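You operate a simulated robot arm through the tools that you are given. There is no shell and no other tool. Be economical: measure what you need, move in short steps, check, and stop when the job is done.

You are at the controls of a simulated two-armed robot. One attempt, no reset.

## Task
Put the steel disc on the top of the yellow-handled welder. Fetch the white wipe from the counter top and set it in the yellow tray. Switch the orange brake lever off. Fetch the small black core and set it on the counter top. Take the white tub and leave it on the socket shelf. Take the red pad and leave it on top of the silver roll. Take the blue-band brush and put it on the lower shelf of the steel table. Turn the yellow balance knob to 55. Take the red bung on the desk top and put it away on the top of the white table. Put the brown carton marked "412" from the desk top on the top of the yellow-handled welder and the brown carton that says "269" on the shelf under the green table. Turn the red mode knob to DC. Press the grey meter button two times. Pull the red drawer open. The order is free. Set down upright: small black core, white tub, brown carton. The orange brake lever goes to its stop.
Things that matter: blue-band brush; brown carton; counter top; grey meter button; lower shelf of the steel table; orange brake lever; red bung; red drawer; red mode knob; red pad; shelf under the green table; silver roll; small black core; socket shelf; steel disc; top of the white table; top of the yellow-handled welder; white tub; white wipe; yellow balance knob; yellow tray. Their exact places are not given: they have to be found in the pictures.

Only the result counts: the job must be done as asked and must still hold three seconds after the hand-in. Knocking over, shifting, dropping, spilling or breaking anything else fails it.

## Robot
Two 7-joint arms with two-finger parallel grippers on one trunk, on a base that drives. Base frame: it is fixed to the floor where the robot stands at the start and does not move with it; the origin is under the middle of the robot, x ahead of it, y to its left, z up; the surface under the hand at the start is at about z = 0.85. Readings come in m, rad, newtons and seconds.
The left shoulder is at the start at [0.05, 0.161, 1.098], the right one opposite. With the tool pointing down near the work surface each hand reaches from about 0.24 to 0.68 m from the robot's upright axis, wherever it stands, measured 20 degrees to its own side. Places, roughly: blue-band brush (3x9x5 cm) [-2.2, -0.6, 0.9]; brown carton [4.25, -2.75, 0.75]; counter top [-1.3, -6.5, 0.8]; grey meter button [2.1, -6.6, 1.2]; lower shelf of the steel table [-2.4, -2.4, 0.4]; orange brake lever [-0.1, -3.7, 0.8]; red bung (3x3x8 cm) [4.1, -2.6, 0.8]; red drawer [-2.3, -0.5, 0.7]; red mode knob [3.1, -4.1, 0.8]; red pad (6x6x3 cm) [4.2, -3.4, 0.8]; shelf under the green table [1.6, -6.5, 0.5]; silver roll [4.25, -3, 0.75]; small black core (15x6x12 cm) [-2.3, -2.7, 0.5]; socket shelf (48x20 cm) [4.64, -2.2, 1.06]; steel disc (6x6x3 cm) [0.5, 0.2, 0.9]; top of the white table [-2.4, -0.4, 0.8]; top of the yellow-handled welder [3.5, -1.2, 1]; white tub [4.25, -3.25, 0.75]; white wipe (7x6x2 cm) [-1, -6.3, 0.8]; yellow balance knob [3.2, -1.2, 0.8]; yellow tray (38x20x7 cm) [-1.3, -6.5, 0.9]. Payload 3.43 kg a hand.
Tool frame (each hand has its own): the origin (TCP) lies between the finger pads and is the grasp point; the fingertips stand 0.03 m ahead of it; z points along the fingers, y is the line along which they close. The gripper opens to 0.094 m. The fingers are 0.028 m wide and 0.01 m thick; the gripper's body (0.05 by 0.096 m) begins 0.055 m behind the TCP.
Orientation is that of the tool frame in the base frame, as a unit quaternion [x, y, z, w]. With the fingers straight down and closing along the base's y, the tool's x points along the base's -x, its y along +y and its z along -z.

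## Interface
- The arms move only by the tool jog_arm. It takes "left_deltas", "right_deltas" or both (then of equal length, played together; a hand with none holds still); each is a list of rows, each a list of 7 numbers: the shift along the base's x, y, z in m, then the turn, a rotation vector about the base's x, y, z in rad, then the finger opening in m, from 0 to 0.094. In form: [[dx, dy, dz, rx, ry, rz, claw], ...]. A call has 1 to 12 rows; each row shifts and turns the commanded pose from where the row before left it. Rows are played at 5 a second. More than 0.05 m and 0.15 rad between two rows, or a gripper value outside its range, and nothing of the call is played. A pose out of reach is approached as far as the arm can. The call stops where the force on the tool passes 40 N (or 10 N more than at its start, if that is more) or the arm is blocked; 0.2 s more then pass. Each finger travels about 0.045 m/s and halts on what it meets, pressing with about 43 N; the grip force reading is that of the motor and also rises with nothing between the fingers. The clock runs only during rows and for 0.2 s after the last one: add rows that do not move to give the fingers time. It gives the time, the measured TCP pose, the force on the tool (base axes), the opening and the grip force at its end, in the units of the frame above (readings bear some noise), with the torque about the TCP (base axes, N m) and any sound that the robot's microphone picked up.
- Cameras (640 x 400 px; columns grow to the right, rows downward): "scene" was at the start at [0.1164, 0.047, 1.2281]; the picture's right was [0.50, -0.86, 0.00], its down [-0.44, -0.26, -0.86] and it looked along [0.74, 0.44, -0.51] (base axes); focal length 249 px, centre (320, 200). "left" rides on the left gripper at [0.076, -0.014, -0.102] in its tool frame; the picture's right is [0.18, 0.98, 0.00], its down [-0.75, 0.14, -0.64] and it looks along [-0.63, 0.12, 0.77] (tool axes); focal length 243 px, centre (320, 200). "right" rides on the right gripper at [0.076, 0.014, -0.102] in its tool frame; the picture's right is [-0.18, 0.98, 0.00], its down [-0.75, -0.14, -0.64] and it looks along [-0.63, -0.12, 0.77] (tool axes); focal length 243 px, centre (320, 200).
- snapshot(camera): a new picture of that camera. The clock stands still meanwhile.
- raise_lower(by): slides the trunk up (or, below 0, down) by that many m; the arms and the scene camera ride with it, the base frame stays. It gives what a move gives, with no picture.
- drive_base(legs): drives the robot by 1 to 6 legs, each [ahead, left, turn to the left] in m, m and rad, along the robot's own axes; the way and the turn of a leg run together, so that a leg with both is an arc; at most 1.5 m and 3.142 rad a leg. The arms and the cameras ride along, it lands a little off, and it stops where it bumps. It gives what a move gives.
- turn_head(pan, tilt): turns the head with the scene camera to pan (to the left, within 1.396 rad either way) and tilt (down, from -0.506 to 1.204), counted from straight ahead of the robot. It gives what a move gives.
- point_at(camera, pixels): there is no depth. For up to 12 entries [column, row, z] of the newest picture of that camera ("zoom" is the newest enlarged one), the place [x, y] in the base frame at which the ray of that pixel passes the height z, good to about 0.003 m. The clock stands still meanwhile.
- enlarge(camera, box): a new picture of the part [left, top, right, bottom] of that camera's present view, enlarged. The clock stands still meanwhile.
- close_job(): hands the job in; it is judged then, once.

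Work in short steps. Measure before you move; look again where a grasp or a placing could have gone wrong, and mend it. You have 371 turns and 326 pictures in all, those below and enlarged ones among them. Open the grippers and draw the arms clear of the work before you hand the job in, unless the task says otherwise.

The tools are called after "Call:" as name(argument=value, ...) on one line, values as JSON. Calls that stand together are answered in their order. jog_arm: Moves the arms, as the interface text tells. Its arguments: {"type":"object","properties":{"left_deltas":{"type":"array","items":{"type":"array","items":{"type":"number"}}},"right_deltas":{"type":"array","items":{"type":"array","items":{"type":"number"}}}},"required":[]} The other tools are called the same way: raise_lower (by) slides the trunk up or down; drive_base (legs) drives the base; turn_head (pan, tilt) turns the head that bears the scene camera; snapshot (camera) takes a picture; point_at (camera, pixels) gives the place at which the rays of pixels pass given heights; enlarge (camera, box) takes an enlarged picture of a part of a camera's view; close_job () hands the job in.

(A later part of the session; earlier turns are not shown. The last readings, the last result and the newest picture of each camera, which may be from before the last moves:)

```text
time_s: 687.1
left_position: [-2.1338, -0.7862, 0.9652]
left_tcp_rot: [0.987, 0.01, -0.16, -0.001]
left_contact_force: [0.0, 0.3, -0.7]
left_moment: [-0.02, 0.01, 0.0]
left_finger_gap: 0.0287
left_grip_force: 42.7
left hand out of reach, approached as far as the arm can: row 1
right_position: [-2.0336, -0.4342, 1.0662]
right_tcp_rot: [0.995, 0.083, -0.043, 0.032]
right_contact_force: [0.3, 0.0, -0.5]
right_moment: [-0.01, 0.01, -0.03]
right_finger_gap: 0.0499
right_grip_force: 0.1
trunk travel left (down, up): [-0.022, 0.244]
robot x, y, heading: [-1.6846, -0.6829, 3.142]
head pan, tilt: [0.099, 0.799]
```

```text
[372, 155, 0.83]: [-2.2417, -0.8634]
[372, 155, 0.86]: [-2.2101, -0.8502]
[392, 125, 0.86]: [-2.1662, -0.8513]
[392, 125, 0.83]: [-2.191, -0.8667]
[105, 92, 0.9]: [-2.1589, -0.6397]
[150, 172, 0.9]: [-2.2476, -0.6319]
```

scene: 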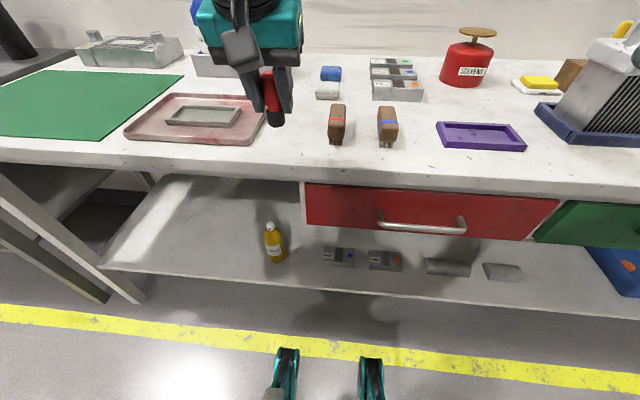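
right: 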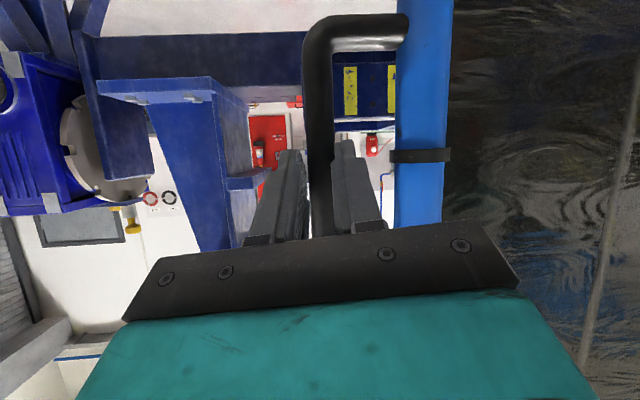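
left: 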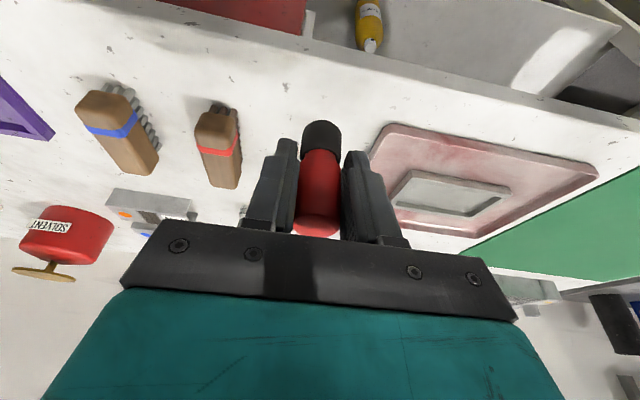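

Table top z≈0.857; the spot (-2.134,-0.786) is free between tray and red brush. Lower to contact.

Call:
jog_arm(left_deltas=[[0, 0, -0.03, 0, 0, 0, 0.01], [0, 0, -0.015, 0, 0, 0, 0.01], [0, 0, -0.006, 0, 0, 0, 0.01], [0, 0, -0.005, 0, 0, 0, 0.01], [0, 0, -0.004, 0, 0, 0, 0.01], [0, 0, -0.004, 0, 0, 0, 0.01], [0, 0, 0, 0, 0, 0, 0.01]])

```text
time_s: 688.7
left_position: [-2.1335, -0.7862, 0.901]
left_tcp_rot: [0.987, 0.01, -0.16, -0.002]
left_contact_force: [-0.2, 0.3, -0.6]
left_moment: [0.0, -0.01, -0.01]
left_finger_gap: 0.0287
left_grip_force: 42.9
right_position: [-2.0329, -0.4353, 1.0659]
right_tcp_rot: [0.995, 0.083, -0.043, 0.032]
right_contact_force: [0.2, 0.4, 0.7]
right_moment: [0.01, -0.01, -0.02]
right_finger_gap: 0.05
right_grip_force: 0.1
trunk travel left (down, up): [-0.022, 0.244]
robot x, y, heading: [-1.6908, -0.6804, 3.138]
head pan, tilt: [0.099, 0.799]
```

Call:
jog_arm(left_deltas=[[0, 0, -0.004, 0, 0, 0, 0.01], [0, 0, -0.004, 0, 0, 0, 0.01], [0, 0, -0.003, 0, 0, 0, 0.01], [0, 0, -0.003, 0, 0, 0, 0.01], [0, 0, -0.003, 0, 0, 0, 0.01], [0, 0, 0, 0, 0, 0, 0.01]])

Call:
snapshot(camera="left")

```text
time_s: 689.5
left_position: [-2.1361, -0.7859, 0.899]
left_tcp_rot: [0.985, 0.011, -0.17, -0.005]
left_contact_force: [1.9, -1.5, 12.9]
left_moment: [-0.02, -0.14, 0.0]
left_finger_gap: 0.0287
left_grip_force: 42.9
right_position: [-2.0338, -0.4352, 1.0652]
right_tcp_rot: [0.995, 0.083, -0.044, 0.033]
right_contact_force: [1.0, -0.1, -0.5]
right_moment: [0.0, 0.0, 0.03]
right_finger_gap: 0.05
right_grip_force: 0.1
trunk travel left (down, up): [-0.022, 0.244]
robot x, y, heading: [-1.6891, -0.6803, 3.142]
head pan, tilt: [0.099, 0.799]
stopped in row 3 (left hand): the force on the tool passed its limit at 40 N (the readings are from after the stop); the commanded pose is now the measured one
```

```text
74 pictures are left
```

left: 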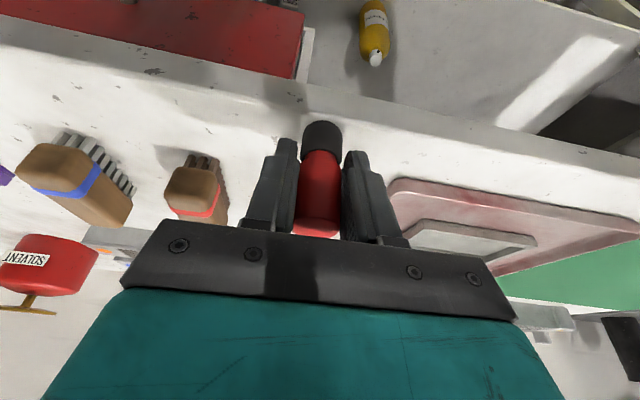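

Standing on the table. Release (to 0.055) and rise.

Call:
jog_arm(left_deltas=[[0, 0, 0.002, 0, 0, 0, 0.01], [0, 0, 0, 0, 0, 0, 0.035], [0, 0, 0, 0, 0, 0, 0.055], [0, 0, 0, 0, 0, 0, 0.055], [0.01, 0, 0.03, 0, 0, 0, 0.055], [0.014, 0, 0.04, 0, 0, 0, 0.055], [0.014, 0, 0.04, 0, 0, 0, 0.055], [0.02, 0, 0.03, 0, 0, 0, 0.055], [0, 0, 0, 0, 0, 0, 0.055]])

Call:
snapshot(camera="scene")

```text
time_s: 691.5
left_position: [-2.0787, -0.7865, 1.0407]
left_tcp_rot: [0.986, 0.01, -0.168, -0.004]
left_contact_force: [0.8, -0.2, -0.5]
left_moment: [-0.02, 0.0, -0.02]
left_finger_gap: 0.0552
left_grip_force: 0.1
right_position: [-2.0319, -0.4344, 1.0643]
right_tcp_rot: [0.995, 0.084, -0.043, 0.032]
right_contact_force: [-0.4, 0.1, 0.8]
right_moment: [-0.01, 0.0, 0.0]
right_finger_gap: 0.05
right_grip_force: 0.0
trunk travel left (down, up): [-0.022, 0.244]
robot x, y, heading: [-1.6874, -0.6833, 3.146]
head pan, tilt: [0.099, 0.799]
```

```text
73 pictures are left
```

scene: 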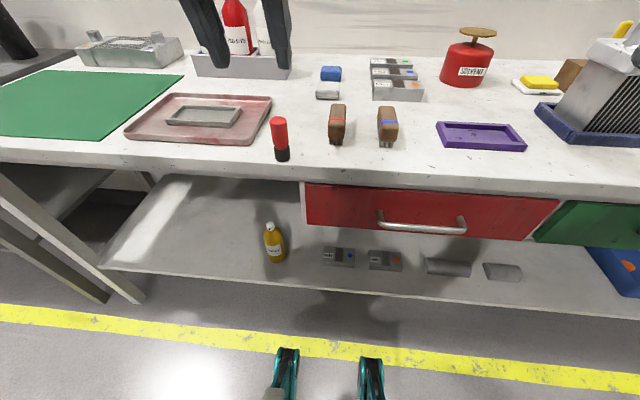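

Bung stands. Next the drawer: I back the robot 0.3 m, tilt the right hand forward and roll it 90° so that the fingers can pinch the horizontal handle.

Call:
drive_base(legs=[[-0.3, 0, 0]])

Call:
jog_arm(right_deltas=[[0, 0, 0, 0, 0.15, 0, 0.06], [0, 0, 0, 0, 0.15, 0, 0.06], [0, 0, 0, 0, 0.15, 0, 0.06], [-0.03, 0, -0.03, 0, 0.15, 0, 0.06], [-0.03, 0, -0.03, 0, 0.15, 0, 0.06], [-0.03, 0, -0.04, 0, 0.15, 0, 0.06], [-0.02, 0, -0.04, 0, 0.12, 0, 0.06], [0, 0, -0.04, 0.0, 0, 0, 0.06], [0, 0, 0, 0, 0, 0, 0.06]])

Call:
jog_arm(right_deltas=[[0, 0, 0, 0.124, 0, 0.071, 0.06], [0, 0, 0, 0.124, 0, 0.071, 0.06], [0, 0, 0, 0.124, 0, 0.071, 0.06], [0, 0, 0, 0.124, 0, 0.071, 0.06], [0, 0, 0, 0.124, 0, 0.071, 0.06], [0, 0, 0, 0.124, 0, 0.071, 0.06], [0, 0, 0, 0.124, 0, 0.071, 0.06], [0, 0, 0, 0.124, 0, 0.071, 0.06], [0, 0, 0, 0.124, 0, 0.071, 0.06], [0, 0, 0, 0.124, 0, 0.071, 0.06], [0, 0, 0, 0.124, 0, 0.071, 0.06], [0, 0, 0, 0, 0, 0, 0.06]])

Call:
snapshot(camera="right")

Call:
snapshot(camera="scene")

```text
time_s: 693.5
left_position: [-1.7784, -0.7853, 1.0407]
left_tcp_rot: [0.986, 0.009, -0.167, -0.004]
left_contact_force: [0.0, -0.3, 0.4]
left_moment: [-0.02, 0.02, -0.05]
left_finger_gap: 0.0549
left_grip_force: 0.1
right_position: [-1.7304, -0.4348, 1.0653]
right_tcp_rot: [0.995, 0.082, -0.043, 0.032]
right_contact_force: [-0.4, -0.3, 0.2]
right_moment: [0.0, 0.01, -0.02]
right_finger_gap: 0.0499
right_grip_force: 0.1
trunk travel left (down, up): [-0.022, 0.244]
robot x, y, heading: [-1.3865, -0.6829, 3.138]
head pan, tilt: [0.099, 0.799]
```

```text
time_s: 695.5
left_position: [-1.7776, -0.7866, 1.0413]
left_tcp_rot: [0.986, 0.009, -0.169, -0.005]
left_contact_force: [0.3, 0.0, -0.2]
left_moment: [0.01, -0.03, 0.01]
left_finger_gap: 0.0548
left_grip_force: 0.1
right_position: [-1.8421, -0.4363, 0.8843]
right_tcp_rot: [0.847, 0.086, -0.524, -0.012]
right_contact_force: [-0.4, 0.2, 0.1]
right_moment: [0.03, 0.0, -0.04]
right_finger_gap: 0.0599
right_grip_force: 0.1
trunk travel left (down, up): [-0.022, 0.244]
robot x, y, heading: [-1.3875, -0.6795, 3.139]
head pan, tilt: [0.099, 0.799]
```

```text
time_s: 698.1
left_position: [-1.7785, -0.7863, 1.0414]
left_tcp_rot: [0.986, 0.009, -0.168, -0.004]
left_contact_force: [-1.0, 0.3, 0.0]
left_moment: [0.01, 0.01, 0.0]
left_finger_gap: 0.0549
left_grip_force: 0.1
right_position: [-1.8445, -0.4624, 0.8742]
right_tcp_rot: [0.563, 0.679, -0.32, -0.346]
right_contact_force: [0.5, -0.8, 0.6]
right_moment: [-0.03, 0.01, 0.01]
right_finger_gap: 0.0602
right_grip_force: 0.1
right hand out of reach, approached as far as the arm can: row 10, 11
trunk travel left (down, up): [-0.022, 0.244]
robot x, y, heading: [-1.3852, -0.6834, 3.137]
head pan, tilt: [0.099, 0.799]
```

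```text
72 pictures are left
```

right: 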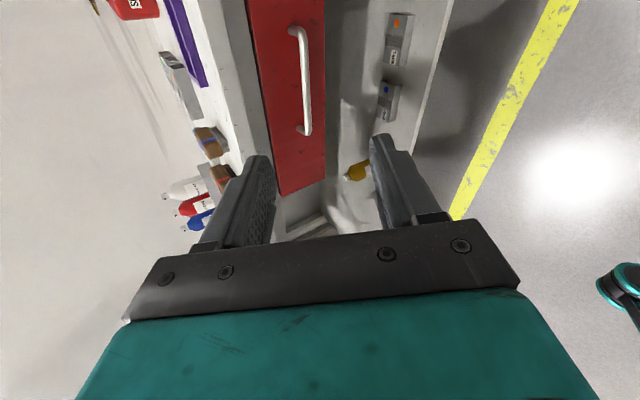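

```text
71 pictures are left
```

scene: 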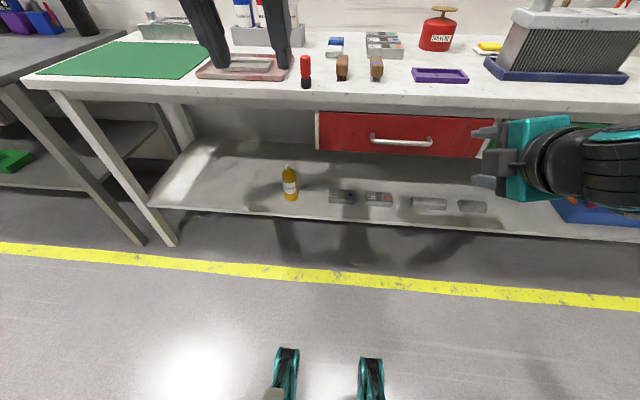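

Call:
point_at(camera="scene", pixels=[[402, 141, 0.68], [402, 141, 0.7], [402, 141, 0.72], [402, 141, 0.74], [373, 138, 0.72], [431, 143, 0.72]])

Call:
point_at(camera="right", pixels=[[307, 85, 0.68], [307, 85, 0.7], [307, 85, 0.72], [307, 85, 0.74], [300, 35, 0.72], [303, 130, 0.72]])

```text
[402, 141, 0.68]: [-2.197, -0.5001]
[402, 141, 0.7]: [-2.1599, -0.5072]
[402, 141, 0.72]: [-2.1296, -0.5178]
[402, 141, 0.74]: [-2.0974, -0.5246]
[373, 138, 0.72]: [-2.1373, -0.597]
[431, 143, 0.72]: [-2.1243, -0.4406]
```

```text
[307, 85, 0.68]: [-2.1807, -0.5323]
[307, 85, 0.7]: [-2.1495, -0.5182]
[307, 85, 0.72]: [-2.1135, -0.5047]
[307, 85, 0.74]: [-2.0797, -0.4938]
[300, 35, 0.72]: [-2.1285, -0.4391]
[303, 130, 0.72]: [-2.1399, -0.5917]
```

Handle bar ≈(-2.137,-0.512,0.71), recessed under the top's edge. I tilt the hand a bit flatter (+0.25) and bring it to a pre-grasp point.

Call:
jog_arm(right_deltas=[[-0.03, -0.01, -0.03, 0, 0.0, 0, 0.05], [-0.03, -0.01, -0.03, 0, 0.08, 0, 0.05], [-0.04, -0.01, -0.02, 0, 0.09, 0, 0.05], [-0.04, -0.01, -0.02, 0, 0.08, 0, 0.05], [-0.035, -0.008, -0.02, 0, 0, 0, 0.05], [0, 0, 0, 0, 0, 0, 0.05]])

Call:
snapshot(camera="right")

Call:
enlarge(camera="scene", box=[330, 80, 530, 200])

```text
time_s: 699.5
left_position: [-1.7775, -0.7853, 1.0408]
left_tcp_rot: [0.986, 0.009, -0.167, -0.005]
left_contact_force: [0.0, 0.4, -0.7]
left_moment: [0.02, 0.01, 0.0]
left_finger_gap: 0.055
left_grip_force: 0.0
right_position: [-1.98, -0.5319, 0.8242]
right_tcp_rot: [0.536, 0.642, -0.362, -0.411]
right_contact_force: [-0.9, 0.1, -0.1]
right_moment: [0.0, 0.01, -0.02]
right_finger_gap: 0.05
right_grip_force: 0.1
right hand out of reach, approached as far as the arm can: row 2, 3, 4, 5
trunk travel left (down, up): [-0.022, 0.244]
robot x, y, heading: [-1.388, -0.6808, 3.14]
head pan, tilt: [0.099, 0.799]
```

```text
70 pictures are left
```

right: 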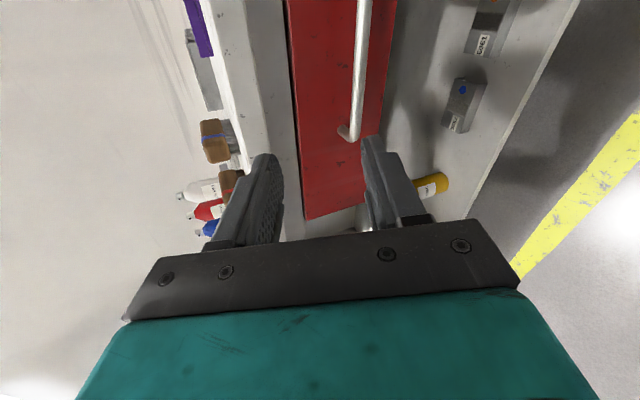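

```text
3.20 times, centred on (430, 140) of scene
```

zoom: 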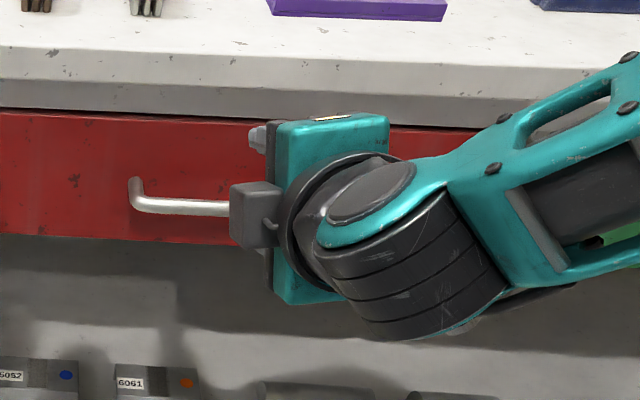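

Too low for a straight-ahead hand here. I use the earlier trick: turn the robot -0.49 and stand at (-1.58,-0.83), with the hand yawed back +0.49.

Call:
jog_arm(right_deltas=[[0.04, 0.0, 0.01, 0, 0.0, 0, 0.05], [0.04, 0.0, 0.01, 0, 0, 0, 0.05], [0.04, 0.0, 0.0, 0, 0, 0, 0.05], [0, 0, 0, 0, 0, 0, 0.05]])

Call:
drive_base(legs=[[0, 0.15, -0.49], [0.0, 0.12, 0]])

Call:
jog_arm(right_deltas=[[0.0, 0.0, 0, 0, 0, 0.125, 0.05], [0.0, 0.0, 0.0, 0, 0, 0.125, 0.05], [0, 0, 0, 0, 0, 0.12, 0.05], [0, -0.02, -0.02, 0, 0, 0.12, 0.05], [0, 0, -0.03, 0, 0, 0, 0.05], [0, 0, -0.03, 0, 0, 0, 0.05], [0, 0, 0, 0, 0, 0, 0.05]])

Call:
snapshot(camera="right")

```text
time_s: 700.5
left_position: [-1.778, -0.7863, 1.0398]
left_tcp_rot: [0.986, 0.01, -0.168, -0.004]
left_contact_force: [0.0, -0.2, 0.9]
left_moment: [0.01, 0.01, 0.05]
left_finger_gap: 0.0551
left_grip_force: 0.1
right_position: [-1.857, -0.5383, 0.8498]
right_tcp_rot: [0.532, 0.64, -0.369, -0.413]
right_contact_force: [0.1, -0.4, 0.8]
right_moment: [-0.03, 0.0, 0.01]
right_finger_gap: 0.05
right_grip_force: 0.1
right hand out of reach, approached as far as the arm can: row 1
trunk travel left (down, up): [-0.022, 0.244]
robot x, y, heading: [-1.3859, -0.6812, 3.137]
head pan, tilt: [0.099, 0.799]
```

```text
time_s: 703.8
left_position: [-1.876, -0.8368, 1.0413]
left_tcp_rot: [0.958, -0.233, -0.162, -0.045]
left_contact_force: [0.0, 0.6, 0.0]
left_moment: [-0.02, -0.01, -0.02]
left_finger_gap: 0.0551
left_grip_force: 0.1
right_position: [-1.8276, -0.582, 0.8488]
right_tcp_rot: [0.672, 0.492, -0.256, -0.491]
right_contact_force: [-0.4, -0.1, 0.0]
right_moment: [0.0, -0.01, 0.02]
right_finger_gap: 0.0499
right_grip_force: 0.1
trunk travel left (down, up): [-0.022, 0.244]
robot x, y, heading: [-1.4815, -0.9324, 2.645]
head pan, tilt: [0.099, 0.799]
```

```text
time_s: 705.4
left_position: [-1.8755, -0.8368, 1.04]
left_tcp_rot: [0.958, -0.233, -0.161, -0.045]
left_contact_force: [-0.4, 0.0, -0.3]
left_moment: [0.0, 0.0, -0.04]
left_finger_gap: 0.0553
left_grip_force: 0.2
right_position: [-1.8409, -0.6101, 0.8796]
right_tcp_rot: [0.63, 0.549, -0.298, -0.461]
right_contact_force: [0.1, 1.0, -0.2]
right_moment: [-0.01, 0.01, -0.02]
right_finger_gap: 0.05
right_grip_force: 0.0
right hand out of reach, approached as far as the arm can: row 1, 2, 3, 4, 5, 6
trunk travel left (down, up): [-0.022, 0.244]
robot x, y, heading: [-1.4835, -0.9284, 2.645]
head pan, tilt: [0.099, 0.799]
```

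```text
68 pictures are left
```

right: 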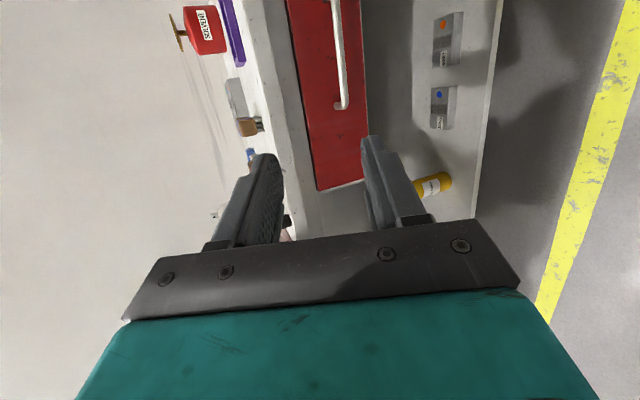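

The roll should go the other way (camera to the robot's left). I rotate the hand by π about its own axis.

Call:
jog_arm(right_deltas=[[0, 0, 0, -0.1305, 0.0376, -0.0587, 0.05], [0, 0, 0, -0.1305, 0.0376, -0.0587, 0.05], [0, 0, 0, -0.1305, 0.0376, -0.0587, 0.05], [0, 0, 0, -0.1305, 0.0376, -0.0587, 0.05], [0, 0, 0, -0.1305, 0.0376, -0.0587, 0.05], [0, 0, 0, -0.1305, 0.0376, -0.0587, 0.05], [0, 0, 0, -0.1305, 0.0376, -0.0587, 0.05], [0, 0, 0, -0.1305, 0.0376, -0.0587, 0.05], [0, 0, 0, -0.1305, 0.0376, -0.0587, 0.05], [0, 0, 0, -0.1305, 0.0376, -0.0587, 0.05], [0, 0, 0, -0.1305, 0.0376, -0.0587, 0.05], [0, 0, 0, 0, 0, 0, 0.05]])

Call:
jog_arm(right_deltas=[[0, 0, 0, -0.1305, 0.0376, -0.0587, 0.05], [0, 0, 0, -0.1305, 0.0376, -0.0587, 0.05], [0, 0, 0, -0.1305, 0.0376, -0.0587, 0.05], [0, 0, 0, -0.1305, 0.0376, -0.0587, 0.05], [0, 0, 0, -0.1305, 0.0376, -0.0587, 0.05], [0, 0, 0, -0.1305, 0.0376, -0.0587, 0.05], [0, 0, 0, -0.1305, 0.0376, -0.0587, 0.05], [0, 0, 0, -0.1305, 0.0376, -0.0587, 0.05], [0, 0, 0, -0.1305, 0.0376, -0.0587, 0.05], [0, 0, 0, -0.1305, 0.0376, -0.0587, 0.05], [0, 0, 0, 0, 0, 0, 0.05]])

```text
time_s: 708.0
left_position: [-1.875, -0.8378, 1.0415]
left_tcp_rot: [0.958, -0.232, -0.162, -0.045]
left_contact_force: [1.0, 0.2, 0.7]
left_moment: [0.01, -0.01, 0.0]
left_finger_gap: 0.0549
left_grip_force: 0.1
right_position: [-1.8412, -0.6105, 0.8798]
right_tcp_rot: [0.832, -0.081, -0.539, -0.099]
right_contact_force: [-0.3, -0.3, -0.4]
right_moment: [0.0, 0.02, 0.0]
right_finger_gap: 0.0495
right_grip_force: 0.0
trunk travel left (down, up): [-0.022, 0.244]
robot x, y, heading: [-1.4826, -0.9328, 2.642]
head pan, tilt: [0.099, 0.799]
```

```text
time_s: 710.4
left_position: [-1.8754, -0.8359, 1.0404]
left_tcp_rot: [0.958, -0.233, -0.162, -0.045]
left_contact_force: [0.9, -0.3, -0.3]
left_moment: [0.03, 0.02, 0.0]
left_finger_gap: 0.055
left_grip_force: 0.2
right_position: [-1.842, -0.6104, 0.8789]
right_tcp_rot: [-0.559, 0.622, 0.466, -0.29]
right_contact_force: [0.3, 0.3, -0.4]
right_moment: [0.0, 0.01, 0.0]
right_finger_gap: 0.0502
right_grip_force: 0.1
trunk travel left (down, up): [-0.022, 0.244]
robot x, y, heading: [-1.4799, -0.9305, 2.643]
head pan, tilt: [0.099, 0.799]
```

Call:
jog_arm(right_deltas=[[0, 0, -0.02, 0, 0, 0.14, 0.05], [0, 0, -0.03, 0, 0, 0.14, 0.05], [0, 0, -0.03, 0, 0, 0, 0.05], [0, 0, -0.03, 0, 0, 0, 0.05], [0, 0, -0.03, 0, 0, 0, 0.05], [0, 0, 0, 0, 0, 0, 0.05]])

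Call:
drive_base(legs=[[0.1, 0.0, 0]])

Call:
snapshot(camera="right")

Call:
turn_head(pan=0.2, tilt=0.75)

Call:
snapshot(camera="scene")

```text
time_s: 711.8
left_position: [-1.8745, -0.8359, 1.0408]
left_tcp_rot: [0.958, -0.233, -0.162, -0.045]
left_contact_force: [-0.6, 0.7, 0.5]
left_moment: [0.01, 0.01, 0.02]
left_finger_gap: 0.0548
left_grip_force: 0.1
right_position: [-1.8488, -0.6343, 0.8531]
right_tcp_rot: [0.622, -0.562, -0.422, 0.345]
right_contact_force: [-0.7, -0.2, -0.4]
right_moment: [0.0, 0.0, 0.01]
right_finger_gap: 0.0498
right_grip_force: 0.1
right hand out of reach, approached as far as the arm can: row 1, 2, 3, 4, 5
trunk travel left (down, up): [-0.022, 0.244]
robot x, y, heading: [-1.4804, -0.933, 2.642]
head pan, tilt: [0.099, 0.799]
```

```text
time_s: 712.9
left_position: [-1.9618, -0.7893, 1.0407]
left_tcp_rot: [0.958, -0.233, -0.162, -0.045]
left_contact_force: [0.6, -0.1, 0.4]
left_moment: [-0.01, 0.02, -0.05]
left_finger_gap: 0.0549
left_grip_force: 0.0
right_position: [-1.9334, -0.5877, 0.8536]
right_tcp_rot: [0.622, -0.561, -0.422, 0.345]
right_contact_force: [-0.5, -0.2, 0.4]
right_moment: [0.01, -0.02, -0.01]
right_finger_gap: 0.05
right_grip_force: 0.1
trunk travel left (down, up): [-0.022, 0.244]
robot x, y, heading: [-1.568, -0.8845, 2.646]
head pan, tilt: [0.099, 0.799]
```

```text
67 pictures are left
```

right: 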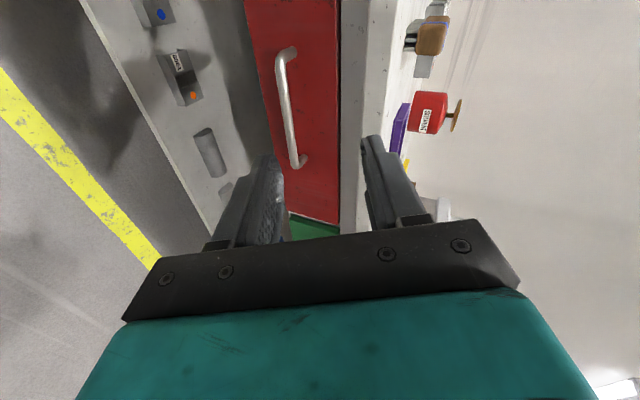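

```text
time_s: 713.6
left_position: [-1.9622, -0.7903, 1.0396]
left_tcp_rot: [0.958, -0.232, -0.162, -0.045]
left_contact_force: [-0.8, 0.3, -0.2]
left_moment: [0.0, 0.02, -0.01]
left_finger_gap: 0.0549
left_grip_force: 0.0
right_position: [-1.9335, -0.587, 0.8557]
right_tcp_rot: [0.622, -0.561, -0.423, 0.345]
right_contact_force: [-0.6, 0.2, 0.9]
right_moment: [-0.03, -0.01, 0.01]
right_finger_gap: 0.0501
right_grip_force: 0.1
trunk travel left (down, up): [-0.022, 0.244]
robot x, y, heading: [-1.5719, -0.8818, 2.639]
head pan, tilt: [0.201, 0.75]
```

```text
66 pictures are left
```

scene: 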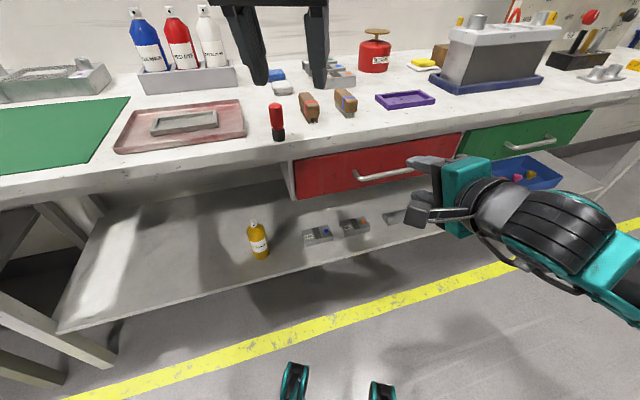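

The hand must be lowered while extended, clear of the table edge. I back the robot 0.18 m, extend the arm and lower it.

Call:
drive_base(legs=[[-0.18, 0.0, 0]])

Call:
jog_arm(right_deltas=[[-0.035, 0.02, 0, 0, 0, 0, 0.05], [-0.035, 0.02, -0.01, 0, 0, 0, 0.05], [-0.035, 0.02, -0.02, 0, 0, 0, 0.05], [-0.035, 0.02, -0.02, 0, 0, 0, 0.05], [0, 0, -0.03, 0, 0, 0, 0.05], [0, 0, -0.03, 0, 0, 0, 0.05], [0, 0, -0.02, 0, 0, 0, 0.05], [0, 0, 0, 0, 0, 0, 0.05]])

```text
time_s: 715.1
left_position: [-1.8018, -0.8782, 1.0401]
left_tcp_rot: [0.958, -0.232, -0.162, -0.046]
left_contact_force: [0.8, -0.3, 0.0]
left_moment: [-0.03, 0.0, -0.01]
left_finger_gap: 0.0548
left_grip_force: 0.0
right_position: [-1.7746, -0.6747, 0.8542]
right_tcp_rot: [0.622, -0.561, -0.422, 0.346]
right_contact_force: [0.4, 0.5, 1.1]
right_moment: [0.01, 0.03, 0.0]
right_finger_gap: 0.0499
right_grip_force: 0.1
trunk travel left (down, up): [-0.022, 0.244]
robot x, y, heading: [-1.4094, -0.9727, 2.638]
head pan, tilt: [0.201, 0.75]
```

```text
time_s: 716.9
left_position: [-1.8021, -0.8781, 1.0401]
left_tcp_rot: [0.958, -0.232, -0.162, -0.045]
left_contact_force: [0.0, -0.5, 0.1]
left_moment: [-0.02, 0.01, -0.04]
left_finger_gap: 0.0549
left_grip_force: 0.0
right_position: [-1.9149, -0.5949, 0.7239]
right_tcp_rot: [0.622, -0.561, -0.422, 0.346]
right_contact_force: [0.0, 0.9, 0.4]
right_moment: [0.0, 0.0, 0.01]
right_finger_gap: 0.0498
right_grip_force: 0.0
trunk travel left (down, up): [-0.022, 0.244]
robot x, y, heading: [-1.4092, -0.9693, 2.644]
head pan, tilt: [0.201, 0.75]
```

Reached z 0.724 without limits. Flatten a bit more and line up before the handle.

Call:
jog_arm(right_deltas=[[-0.01, 0.03, 0, 0, 0.06, 0, 0.05], [-0.01, 0.03, 0, 0, 0.06, 0, 0.05], [-0.04, 0.02, 0.0, 0, 0, 0, 0.05], [-0.04, 0.0, 0.005, 0, 0, 0, 0.05], [0, 0, 0, 0, 0, 0, 0.05]])

Call:
snapshot(camera="right")

Call:
snapshot(camera="scene")

```text
time_s: 718.1
left_position: [-1.8015, -0.8786, 1.0397]
left_tcp_rot: [0.958, -0.232, -0.161, -0.046]
left_contact_force: [0.0, -0.5, 0.0]
left_moment: [0.03, -0.04, 0.01]
left_finger_gap: 0.055
left_grip_force: 0.0
right_position: [-2.0153, -0.5152, 0.7289]
right_tcp_rot: [0.596, -0.54, -0.459, 0.378]
right_contact_force: [-0.3, -0.5, 0.0]
right_moment: [0.02, 0.01, -0.01]
right_finger_gap: 0.0499
right_grip_force: 0.1
trunk travel left (down, up): [-0.022, 0.244]
robot x, y, heading: [-1.4073, -0.9688, 2.644]
head pan, tilt: [0.201, 0.75]
```

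```text
65 pictures are left
```

right: 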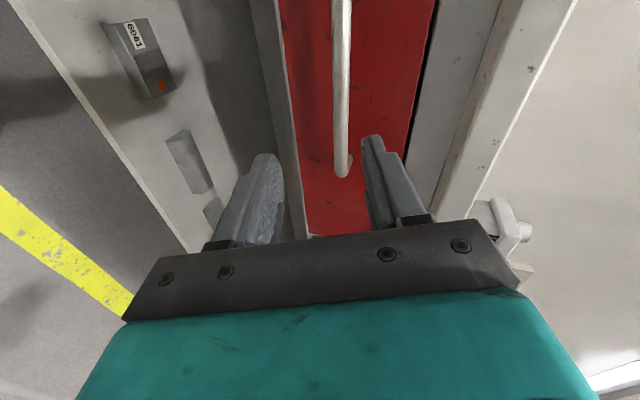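

```text
64 pictures are left
```

scene: 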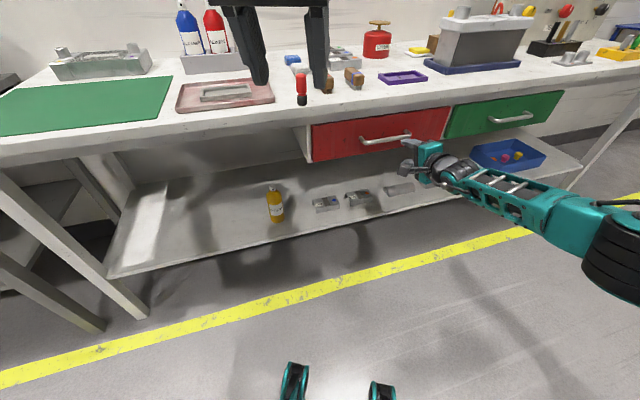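

Handle is lined up. Advance 11 cm (z -0.015) in small steps.

Call:
jog_arm(right_deltas=[[-0.03, 0, -0.004, 0, 0, 0, 0.05], [-0.03, 0, -0.004, 0, 0, 0, 0.05], [-0.025, 0, -0.004, 0, 0, 0, 0.05], [-0.02, 0, -0.003, 0, 0, 0, 0.05], [0, 0, 0, 0, 0, 0, 0.05]])

Call:
snapshot(camera="right")

```text
time_s: 719.3
left_position: [-1.8025, -0.8775, 1.0396]
left_tcp_rot: [0.958, -0.232, -0.161, -0.045]
left_contact_force: [1.1, 0.4, 0.8]
left_moment: [0.0, 0.0, 0.0]
left_finger_gap: 0.055
left_grip_force: 0.1
right_position: [-2.0419, -0.5224, 0.7304]
right_tcp_rot: [0.596, -0.54, -0.458, 0.379]
right_contact_force: [0.4, 0.2, 0.0]
right_moment: [-0.01, 0.03, 0.04]
right_finger_gap: 0.0501
right_grip_force: 0.0
right hand out of reach, approached as far as the arm can: row 1, 2, 3, 4
trunk travel left (down, up): [-0.022, 0.244]
robot x, y, heading: [-1.4054, -0.9734, 2.644]
head pan, tilt: [0.201, 0.75]
```

```text
63 pictures are left
```

right: 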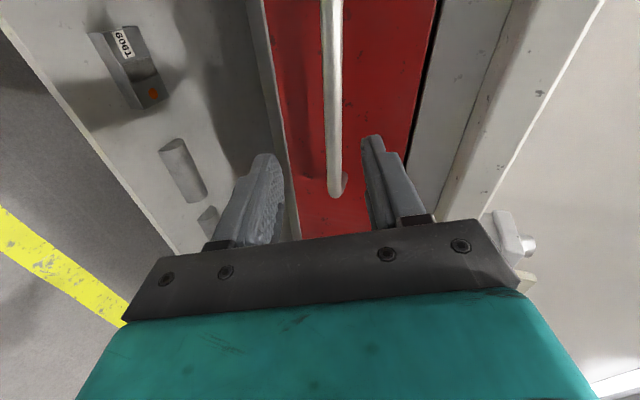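

At the arm's limit; I lower the trunk 1.6 cm and use the base for the last 8 cm.

Call:
raise_lower(by=-0.016)

Call:
drive_base(legs=[[0.05, 0.02, 0]])

Call:
snapshot(camera="right")

```text
time_s: 720.0
left_position: [-1.8013, -0.8777, 1.0251]
left_tcp_rot: [0.958, -0.232, -0.161, -0.045]
left_contact_force: [0.6, 0.2, 0.0]
left_moment: [-0.02, -0.03, 0.01]
left_finger_gap: 0.055
left_grip_force: 0.1
right_position: [-2.0412, -0.521, 0.7134]
right_tcp_rot: [0.596, -0.539, -0.458, 0.379]
right_contact_force: [0.7, -0.4, -0.1]
right_moment: [-0.02, -0.02, -0.02]
right_finger_gap: 0.0499
right_grip_force: 0.0
trunk travel left (down, up): [-0.006, 0.26]
robot x, y, heading: [-1.4052, -0.9744, 2.644]
head pan, tilt: [0.201, 0.75]
```

```text
time_s: 720.9
left_position: [-1.854, -0.8719, 1.0251]
left_tcp_rot: [0.958, -0.233, -0.161, -0.045]
left_contact_force: [-0.3, 0.2, -0.3]
left_moment: [0.0, 0.0, 0.0]
left_finger_gap: 0.0553
left_grip_force: 0.1
right_position: [-2.0932, -0.5141, 0.7142]
right_tcp_rot: [0.596, -0.54, -0.458, 0.379]
right_contact_force: [0.5, 0.5, 0.4]
right_moment: [-0.01, -0.03, -0.03]
right_finger_gap: 0.0502
right_grip_force: 0.0
trunk travel left (down, up): [-0.006, 0.26]
robot x, y, heading: [-1.4621, -0.9662, 2.642]
head pan, tilt: [0.201, 0.75]
```

```text
62 pictures are left
```

right: 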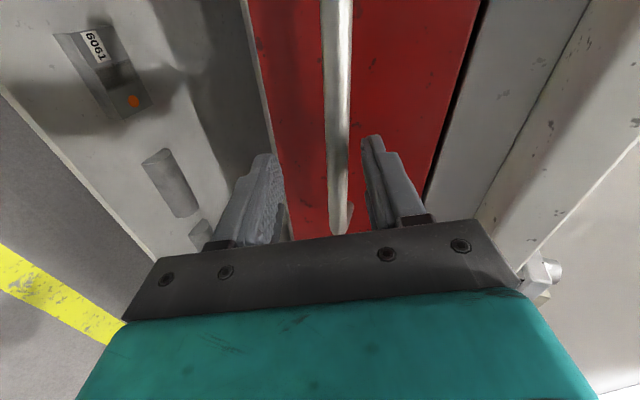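

Bar sits between the fingers. Advance 3 cm more with the base, then close.

Call:
drive_base(legs=[[0.03, 0.014, 0]])

Call:
jog_arm(right_deltas=[[0, 0, 0.003, 0, 0, 0, 0.04], [0, 0, 0, 0, 0, 0, 0.02], [0, 0, 0, 0, 0, 0, 0.005], [0, 0, 0, 0, 0, 0, 0.005], [0, 0, 0, 0, 0, 0, 0.005]])

Call:
snapshot(camera="right")

```text
time_s: 721.9
left_position: [-1.8846, -0.8692, 1.0228]
left_tcp_rot: [0.958, -0.232, -0.161, -0.044]
left_contact_force: [1.0, -1.3, -0.5]
left_moment: [0.0, 0.02, 0.01]
left_finger_gap: 0.0549
left_grip_force: 0.1
right_position: [-2.1233, -0.5133, 0.7128]
right_tcp_rot: [0.597, -0.538, -0.458, 0.38]
right_contact_force: [6.1, -2.3, 2.3]
right_moment: [0.02, 0.24, 0.02]
right_finger_gap: 0.0498
right_grip_force: 0.1
trunk travel left (down, up): [-0.006, 0.26]
robot x, y, heading: [-1.4905, -0.9623, 2.636]
head pan, tilt: [0.201, 0.75]
stopped in leg 1: the force on the tool passed its limit at 108 N (the readings are from after the stop); the commanded pose is now the measured one
```

```text
time_s: 723.1
left_position: [-1.8844, -0.8698, 1.0236]
left_tcp_rot: [0.958, -0.232, -0.161, -0.044]
left_contact_force: [0.1, 0.5, 0.5]
left_moment: [-0.02, -0.03, 0.01]
left_finger_gap: 0.0548
left_grip_force: 0.0
right_position: [-2.1234, -0.5137, 0.7163]
right_tcp_rot: [0.596, -0.538, -0.457, 0.382]
right_contact_force: [-0.4, -1.4, 3.8]
right_moment: [-1.03, 0.05, -0.22]
right_finger_gap: 0.0205
right_grip_force: 44.8
trunk travel left (down, up): [-0.006, 0.26]
robot x, y, heading: [-1.4911, -0.9619, 2.645]
head pan, tilt: [0.201, 0.75]
```

```text
61 pictures are left
```

right: 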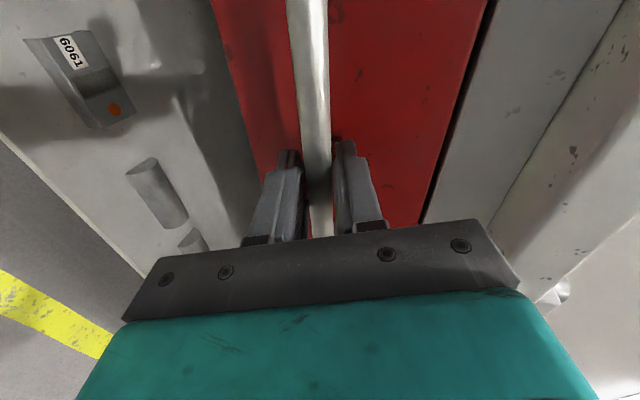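

Handle gripped. Pull in +x with the arm first.

Call:
jog_arm(right_deltas=[[0.015, 0, 0, 0, 0, 0, 0.005], [0.02, 0, 0, 0, 0, 0, 0.005], [0.02, 0, 0, 0, 0, 0, 0.005], [0.02, 0, 0, 0, 0, 0, 0.005], [0, 0, 0, 0, 0, 0, 0.005]])

```text
time_s: 723.7
left_position: [-1.8882, -0.8697, 1.0225]
left_tcp_rot: [0.959, -0.232, -0.159, -0.044]
left_contact_force: [-0.7, -0.1, -0.7]
left_moment: [0.01, -0.03, -0.01]
left_finger_gap: 0.0549
left_grip_force: 0.0
right_position: [-2.094, -0.5141, 0.717]
right_tcp_rot: [0.606, -0.525, -0.465, 0.376]
right_contact_force: [-2.1, 1.7, 8.6]
right_moment: [-1.4, 0.01, 0.46]
right_finger_gap: 0.0211
right_grip_force: 44.9
trunk travel left (down, up): [-0.006, 0.26]
robot x, y, heading: [-1.494, -0.9621, 2.639]
head pan, tilt: [0.201, 0.75]
stopped in row 3 (right hand): the force on the tool passed its limit at 73 N (the readings are from after the stop); the commanded pose is now the measured one
```

It moved 3 cm but the pull was too quick. I pull slower.

Call:
jog_arm(right_deltas=[[0.006, 0, 0, 0, 0, 0, 0.005], [0.006, 0, 0, 0, 0, 0, 0.005], [0.006, 0, 0, 0, 0, 0, 0.005], [0.006, 0, 0, 0, 0, 0, 0.005], [0.006, 0, 0, 0, 0, 0, 0.005], [0.006, 0, 0, 0, 0, 0, 0.005], [0.006, 0, 0, 0, 0, 0, 0.005], [0.006, 0, 0, 0, 0, 0, 0.005], [0.006, 0, 0, 0, 0, 0, 0.005], [0.006, 0, 0, 0, 0, 0, 0.005], [0, 0, 0, 0, 0, 0, 0.005]])

Call:
snapshot(camera="scene")

```text
time_s: 726.1
left_position: [-1.8843, -0.8701, 1.0253]
left_tcp_rot: [0.958, -0.232, -0.162, -0.045]
left_contact_force: [-0.1, -0.3, -0.1]
left_moment: [-0.02, -0.04, 0.0]
left_finger_gap: 0.0549
left_grip_force: 0.1
right_position: [-2.0309, -0.5138, 0.7163]
right_tcp_rot: [0.609, -0.523, -0.466, 0.372]
right_contact_force: [0.6, -4.0, 19.9]
right_moment: [-1.07, 0.12, -0.26]
right_finger_gap: 0.0211
right_grip_force: 45.3
trunk travel left (down, up): [-0.006, 0.26]
robot x, y, heading: [-1.4924, -0.9573, 2.643]
head pan, tilt: [0.201, 0.75]
```

```text
60 pictures are left
```

scene: 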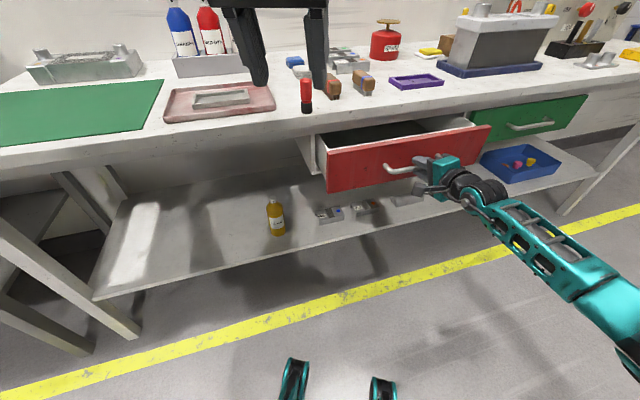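

The drawer is coming out (~10 cm). Continue slowly.

Call:
jog_arm(right_deltas=[[0.006, 0, -0.003, 0, 0, 0, 0.005], [0.006, 0, 0, 0, 0, 0, 0.005], [0.006, 0, 0, 0, 0, 0, 0.005], [0.006, 0, 0, 0, 0, 0, 0.005], [0.006, 0, 0, 0, 0, 0, 0.005], [0.006, 0, 0, 0, 0, 0, 0.005], [0.006, 0, 0, 0, 0, 0, 0.005], [0.006, 0, 0, 0, 0, 0, 0.005], [0.006, 0, 0, 0, 0, 0, 0.005], [0.006, 0, 0, 0, 0, 0, 0.005], [0.006, 0, 0, 0, 0, 0, 0.005], [0, 0, 0, 0, 0, 0, 0.005]])

Call:
drive_base(legs=[[-0.03, -0.017, 0]])

```text
time_s: 728.7
left_position: [-1.8843, -0.8704, 1.024]
left_tcp_rot: [0.958, -0.232, -0.162, -0.046]
left_contact_force: [-0.3, -0.8, 0.5]
left_moment: [0.0, 0.02, 0.0]
left_finger_gap: 0.0548
left_grip_force: 0.1
right_position: [-1.9649, -0.5126, 0.7161]
right_tcp_rot: [0.608, -0.52, -0.468, 0.375]
right_contact_force: [0.0, -4.8, 25.7]
right_moment: [-1.07, 0.11, -0.24]
right_finger_gap: 0.0207
right_grip_force: 45.0
trunk travel left (down, up): [-0.006, 0.26]
robot x, y, heading: [-1.4924, -0.965, 2.64]
head pan, tilt: [0.201, 0.75]
```

```text
time_s: 729.5
left_position: [-1.85, -0.8694, 1.0246]
left_tcp_rot: [0.958, -0.232, -0.161, -0.045]
left_contact_force: [-0.5, -0.6, 0.3]
left_moment: [0.01, -0.04, -0.04]
left_finger_gap: 0.0553
left_grip_force: 0.0
right_position: [-1.931, -0.5128, 0.7173]
right_tcp_rot: [0.607, -0.521, -0.468, 0.375]
right_contact_force: [0.8, -4.4, 25.4]
right_moment: [-1.07, 0.14, -0.17]
right_finger_gap: 0.0206
right_grip_force: 44.9
trunk travel left (down, up): [-0.006, 0.26]
robot x, y, heading: [-1.4565, -0.9625, 2.637]
head pan, tilt: [0.201, 0.75]
```

The base pull works. Pull further in short legs until the stop.

Call:
drive_base(legs=[[-0.045, -0.0245, 0], [-0.045, -0.0245, 0], [-0.045, -0.0245, 0]])

Call:
snapshot(camera="scene")

```text
time_s: 731.4
left_position: [-1.7339, -0.8692, 1.0229]
left_tcp_rot: [0.959, -0.232, -0.16, -0.044]
left_contact_force: [0.4, 0.3, -0.1]
left_moment: [0.01, 0.01, -0.01]
left_finger_gap: 0.0553
left_grip_force: 0.1
right_position: [-1.8165, -0.5133, 0.7192]
right_tcp_rot: [0.605, -0.519, -0.47, 0.379]
right_contact_force: [1.9, 0.9, 0.9]
right_moment: [-0.31, -0.01, -0.15]
right_finger_gap: 0.0191
right_grip_force: 12.4
trunk travel left (down, up): [-0.006, 0.26]
robot x, y, heading: [-1.3396, -0.9609, 2.646]
head pan, tilt: [0.201, 0.75]
stopped in leg 3: the force on the tool passed its limit at 56 N (the readings are from after the stop); the commanded pose is now the measured one
```

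```text
59 pictures are left
```

scene: 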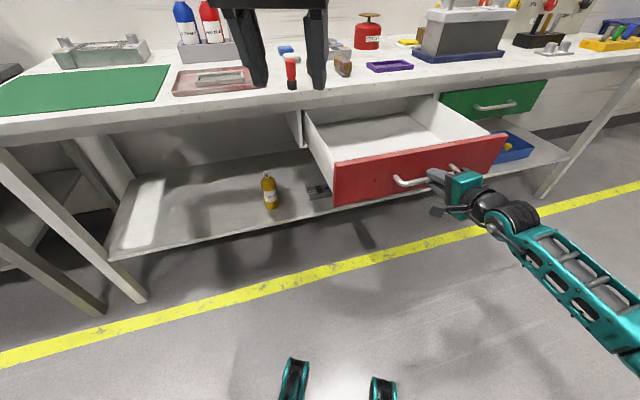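

The drawer is fully open at its stop. Release the handle, back off, and roll the hand back to its normal attitude.

Call:
jog_arm(right_deltas=[[0, 0, 0, 0, 0, 0, 0.04], [0, 0, 0, 0, 0, 0, 0.05], [0.03, 0, 0.006, 0, 0, 0, 0.05], [0.04, 0, 0.01, 0, 0, 0, 0.05], [0, 0, 0, 0, 0, 0, 0.05]])

Call:
drive_base(legs=[[-0.12, 0.0, 0]])

Call:
jog_arm(right_deltas=[[0, 0, 0.03, 0.138, -0.007, 0.042, 0.05], [0, 0, 0.03, 0.138, -0.007, 0.042, 0.05], [0, 0, 0.03, 0.138, -0.007, 0.042, 0.05], [0, 0, 0.03, 0.138, -0.007, 0.042, 0.05], [0, 0, 0.03, 0.138, -0.007, 0.042, 0.05], [0, 0, 0.03, 0.138, -0.007, 0.042, 0.05], [0, 0, 0.03, 0.138, -0.007, 0.042, 0.05], [0, 0, 0.03, 0.138, -0.007, 0.042, 0.05], [0, 0, 0.03, 0.138, -0.007, 0.042, 0.05], [0, 0, 0.0, 0.138, -0.007, 0.042, 0.05], [0, 0, 0.0, 0.138, -0.007, 0.042, 0.05], [0, 0, 0, 0, 0, 0, 0.05]])

Call:
snapshot(camera="scene")

```text
time_s: 732.6
left_position: [-1.7338, -0.8688, 1.0227]
left_tcp_rot: [0.959, -0.231, -0.161, -0.044]
left_contact_force: [-0.1, -0.2, 0.3]
left_moment: [-0.01, 0.01, -0.02]
left_finger_gap: 0.0549
left_grip_force: 0.1
right_position: [-1.746, -0.5143, 0.7369]
right_tcp_rot: [0.605, -0.519, -0.471, 0.378]
right_contact_force: [0.1, -0.8, 0.1]
right_moment: [-0.01, -0.02, 0.01]
right_finger_gap: 0.0501
right_grip_force: 0.0
trunk travel left (down, up): [-0.006, 0.26]
robot x, y, heading: [-1.339, -0.9618, 2.64]
head pan, tilt: [0.201, 0.75]
```

```text
time_s: 733.8
left_position: [-1.6303, -0.9251, 1.0229]
left_tcp_rot: [0.958, -0.233, -0.16, -0.044]
left_contact_force: [0.1, 0.5, 0.4]
left_moment: [0.01, 0.01, -0.01]
left_finger_gap: 0.0548
left_grip_force: 0.1
right_position: [-1.6422, -0.5707, 0.7371]
right_tcp_rot: [0.605, -0.519, -0.471, 0.377]
right_contact_force: [0.1, 0.0, -0.8]
right_moment: [0.02, 0.01, -0.02]
right_finger_gap: 0.05
right_grip_force: 0.0
trunk travel left (down, up): [-0.006, 0.26]
robot x, y, heading: [-1.2382, -1.0222, 2.639]
head pan, tilt: [0.201, 0.75]
```

```text
time_s: 736.4
left_position: [-1.6293, -0.9255, 1.0229]
left_tcp_rot: [0.958, -0.233, -0.161, -0.045]
left_contact_force: [-0.2, 0.0, 0.3]
left_moment: [-0.02, -0.01, 0.01]
left_finger_gap: 0.0548
left_grip_force: 0.0
right_position: [-1.6416, -0.569, 1.0069]
right_tcp_rot: [0.805, 0.07, -0.586, -0.068]
right_contact_force: [0.3, -0.5, 0.0]
right_moment: [-0.01, 0.03, -0.01]
right_finger_gap: 0.0503
right_grip_force: 0.1
trunk travel left (down, up): [-0.006, 0.26]
robot x, y, heading: [-1.2327, -1.0189, 2.639]
head pan, tilt: [0.201, 0.75]
```

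```text
58 pictures are left
```

scene: 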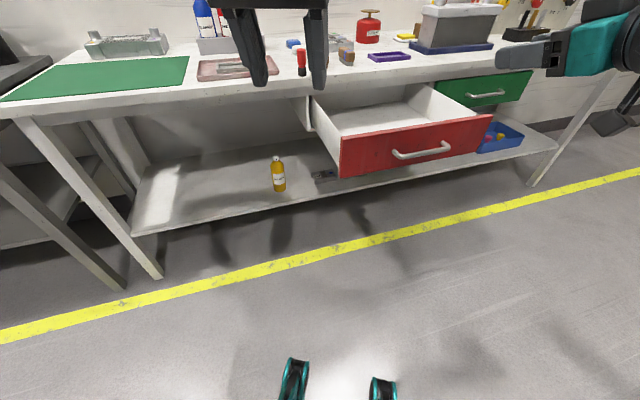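

Drawer is open. Now the blue-band brush: turn back to heading π, and go to (-1.56,-0.77), hand tilt reduced to ~0.8.

Call:
drive_base(legs=[[0, 0, 0.5], [0.31, -0.25, 0]])

Call:
jog_arm(right_deltas=[[0, 0, 0, 0, -0.15, 0, 0.06], [0, 0, 0, 0, -0.15, 0, 0.06], [0, 0, 0, 0, -0.15, 0, 0.06], [0, 0, 0, 0, 0, 0, 0.06]])

Call:
snapshot(camera="right")

Call:
turn_head(pan=-0.1, tilt=0.7)

Call:
snapshot(camera="scene")

```text
time_s: 740.7
left_position: [-1.9323, -0.8775, 1.0224]
left_tcp_rot: [0.986, 0.014, -0.166, -0.003]
left_contact_force: [-0.5, 0.4, 0.1]
left_moment: [-0.02, -0.01, 0.03]
left_finger_gap: 0.0547
left_grip_force: 0.1
right_position: [-2.1139, -0.5717, 1.0053]
right_tcp_rot: [0.762, 0.269, -0.584, 0.081]
right_contact_force: [-0.9, 0.1, -0.5]
right_moment: [0.01, -0.01, -0.01]
right_finger_gap: 0.0499
right_grip_force: 0.0
trunk travel left (down, up): [-0.006, 0.26]
robot x, y, heading: [-1.5412, -0.7717, -3.139]
head pan, tilt: [0.201, 0.75]
```

```text
time_s: 741.7
left_position: [-1.9309, -0.877, 1.0214]
left_tcp_rot: [0.986, 0.014, -0.167, -0.003]
left_contact_force: [-0.5, 0.2, -0.2]
left_moment: [0.0, 0.0, 0.0]
left_finger_gap: 0.0548
left_grip_force: 0.0
right_position: [-2.1129, -0.573, 1.0053]
right_tcp_rot: [0.873, 0.245, -0.397, 0.139]
right_contact_force: [-0.9, 0.6, -0.5]
right_moment: [0.0, 0.05, 0.01]
right_finger_gap: 0.06
right_grip_force: 0.1
trunk travel left (down, up): [-0.006, 0.26]
robot x, y, heading: [-1.5397, -0.7656, -3.138]
head pan, tilt: [0.201, 0.75]
```

```text
57 pictures are left
```

right: 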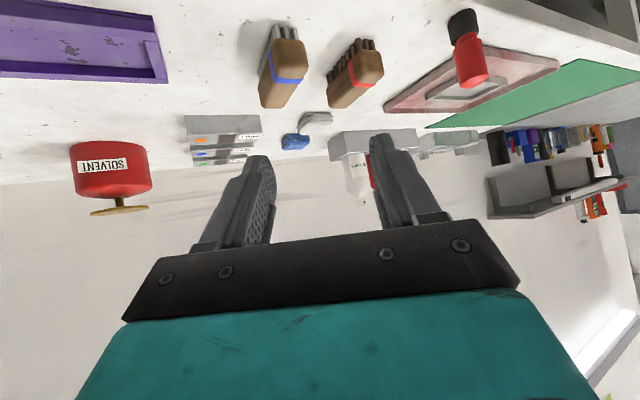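

```text
time_s: 742.5
left_position: [-1.9318, -0.8766, 1.0225]
left_tcp_rot: [0.986, 0.014, -0.166, -0.003]
left_contact_force: [-1.1, -0.1, 0.8]
left_moment: [-0.02, 0.04, 0.01]
left_finger_gap: 0.0551
left_grip_force: 0.0
right_position: [-2.1138, -0.5723, 1.0058]
right_tcp_rot: [0.873, 0.245, -0.399, 0.139]
right_contact_force: [-0.1, 0.4, 0.4]
right_moment: [0.01, -0.03, 0.0]
right_finger_gap: 0.0598
right_grip_force: 0.1
trunk travel left (down, up): [-0.006, 0.26]
robot x, y, heading: [-1.5392, -0.7666, -3.133]
head pan, tilt: [-0.099, 0.7]
```

```text
56 pictures are left
```

scene: 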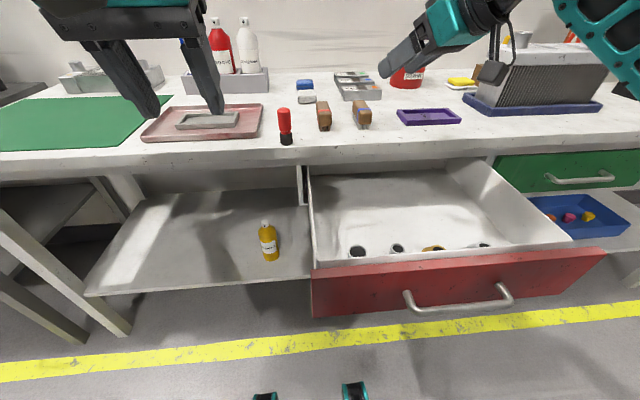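

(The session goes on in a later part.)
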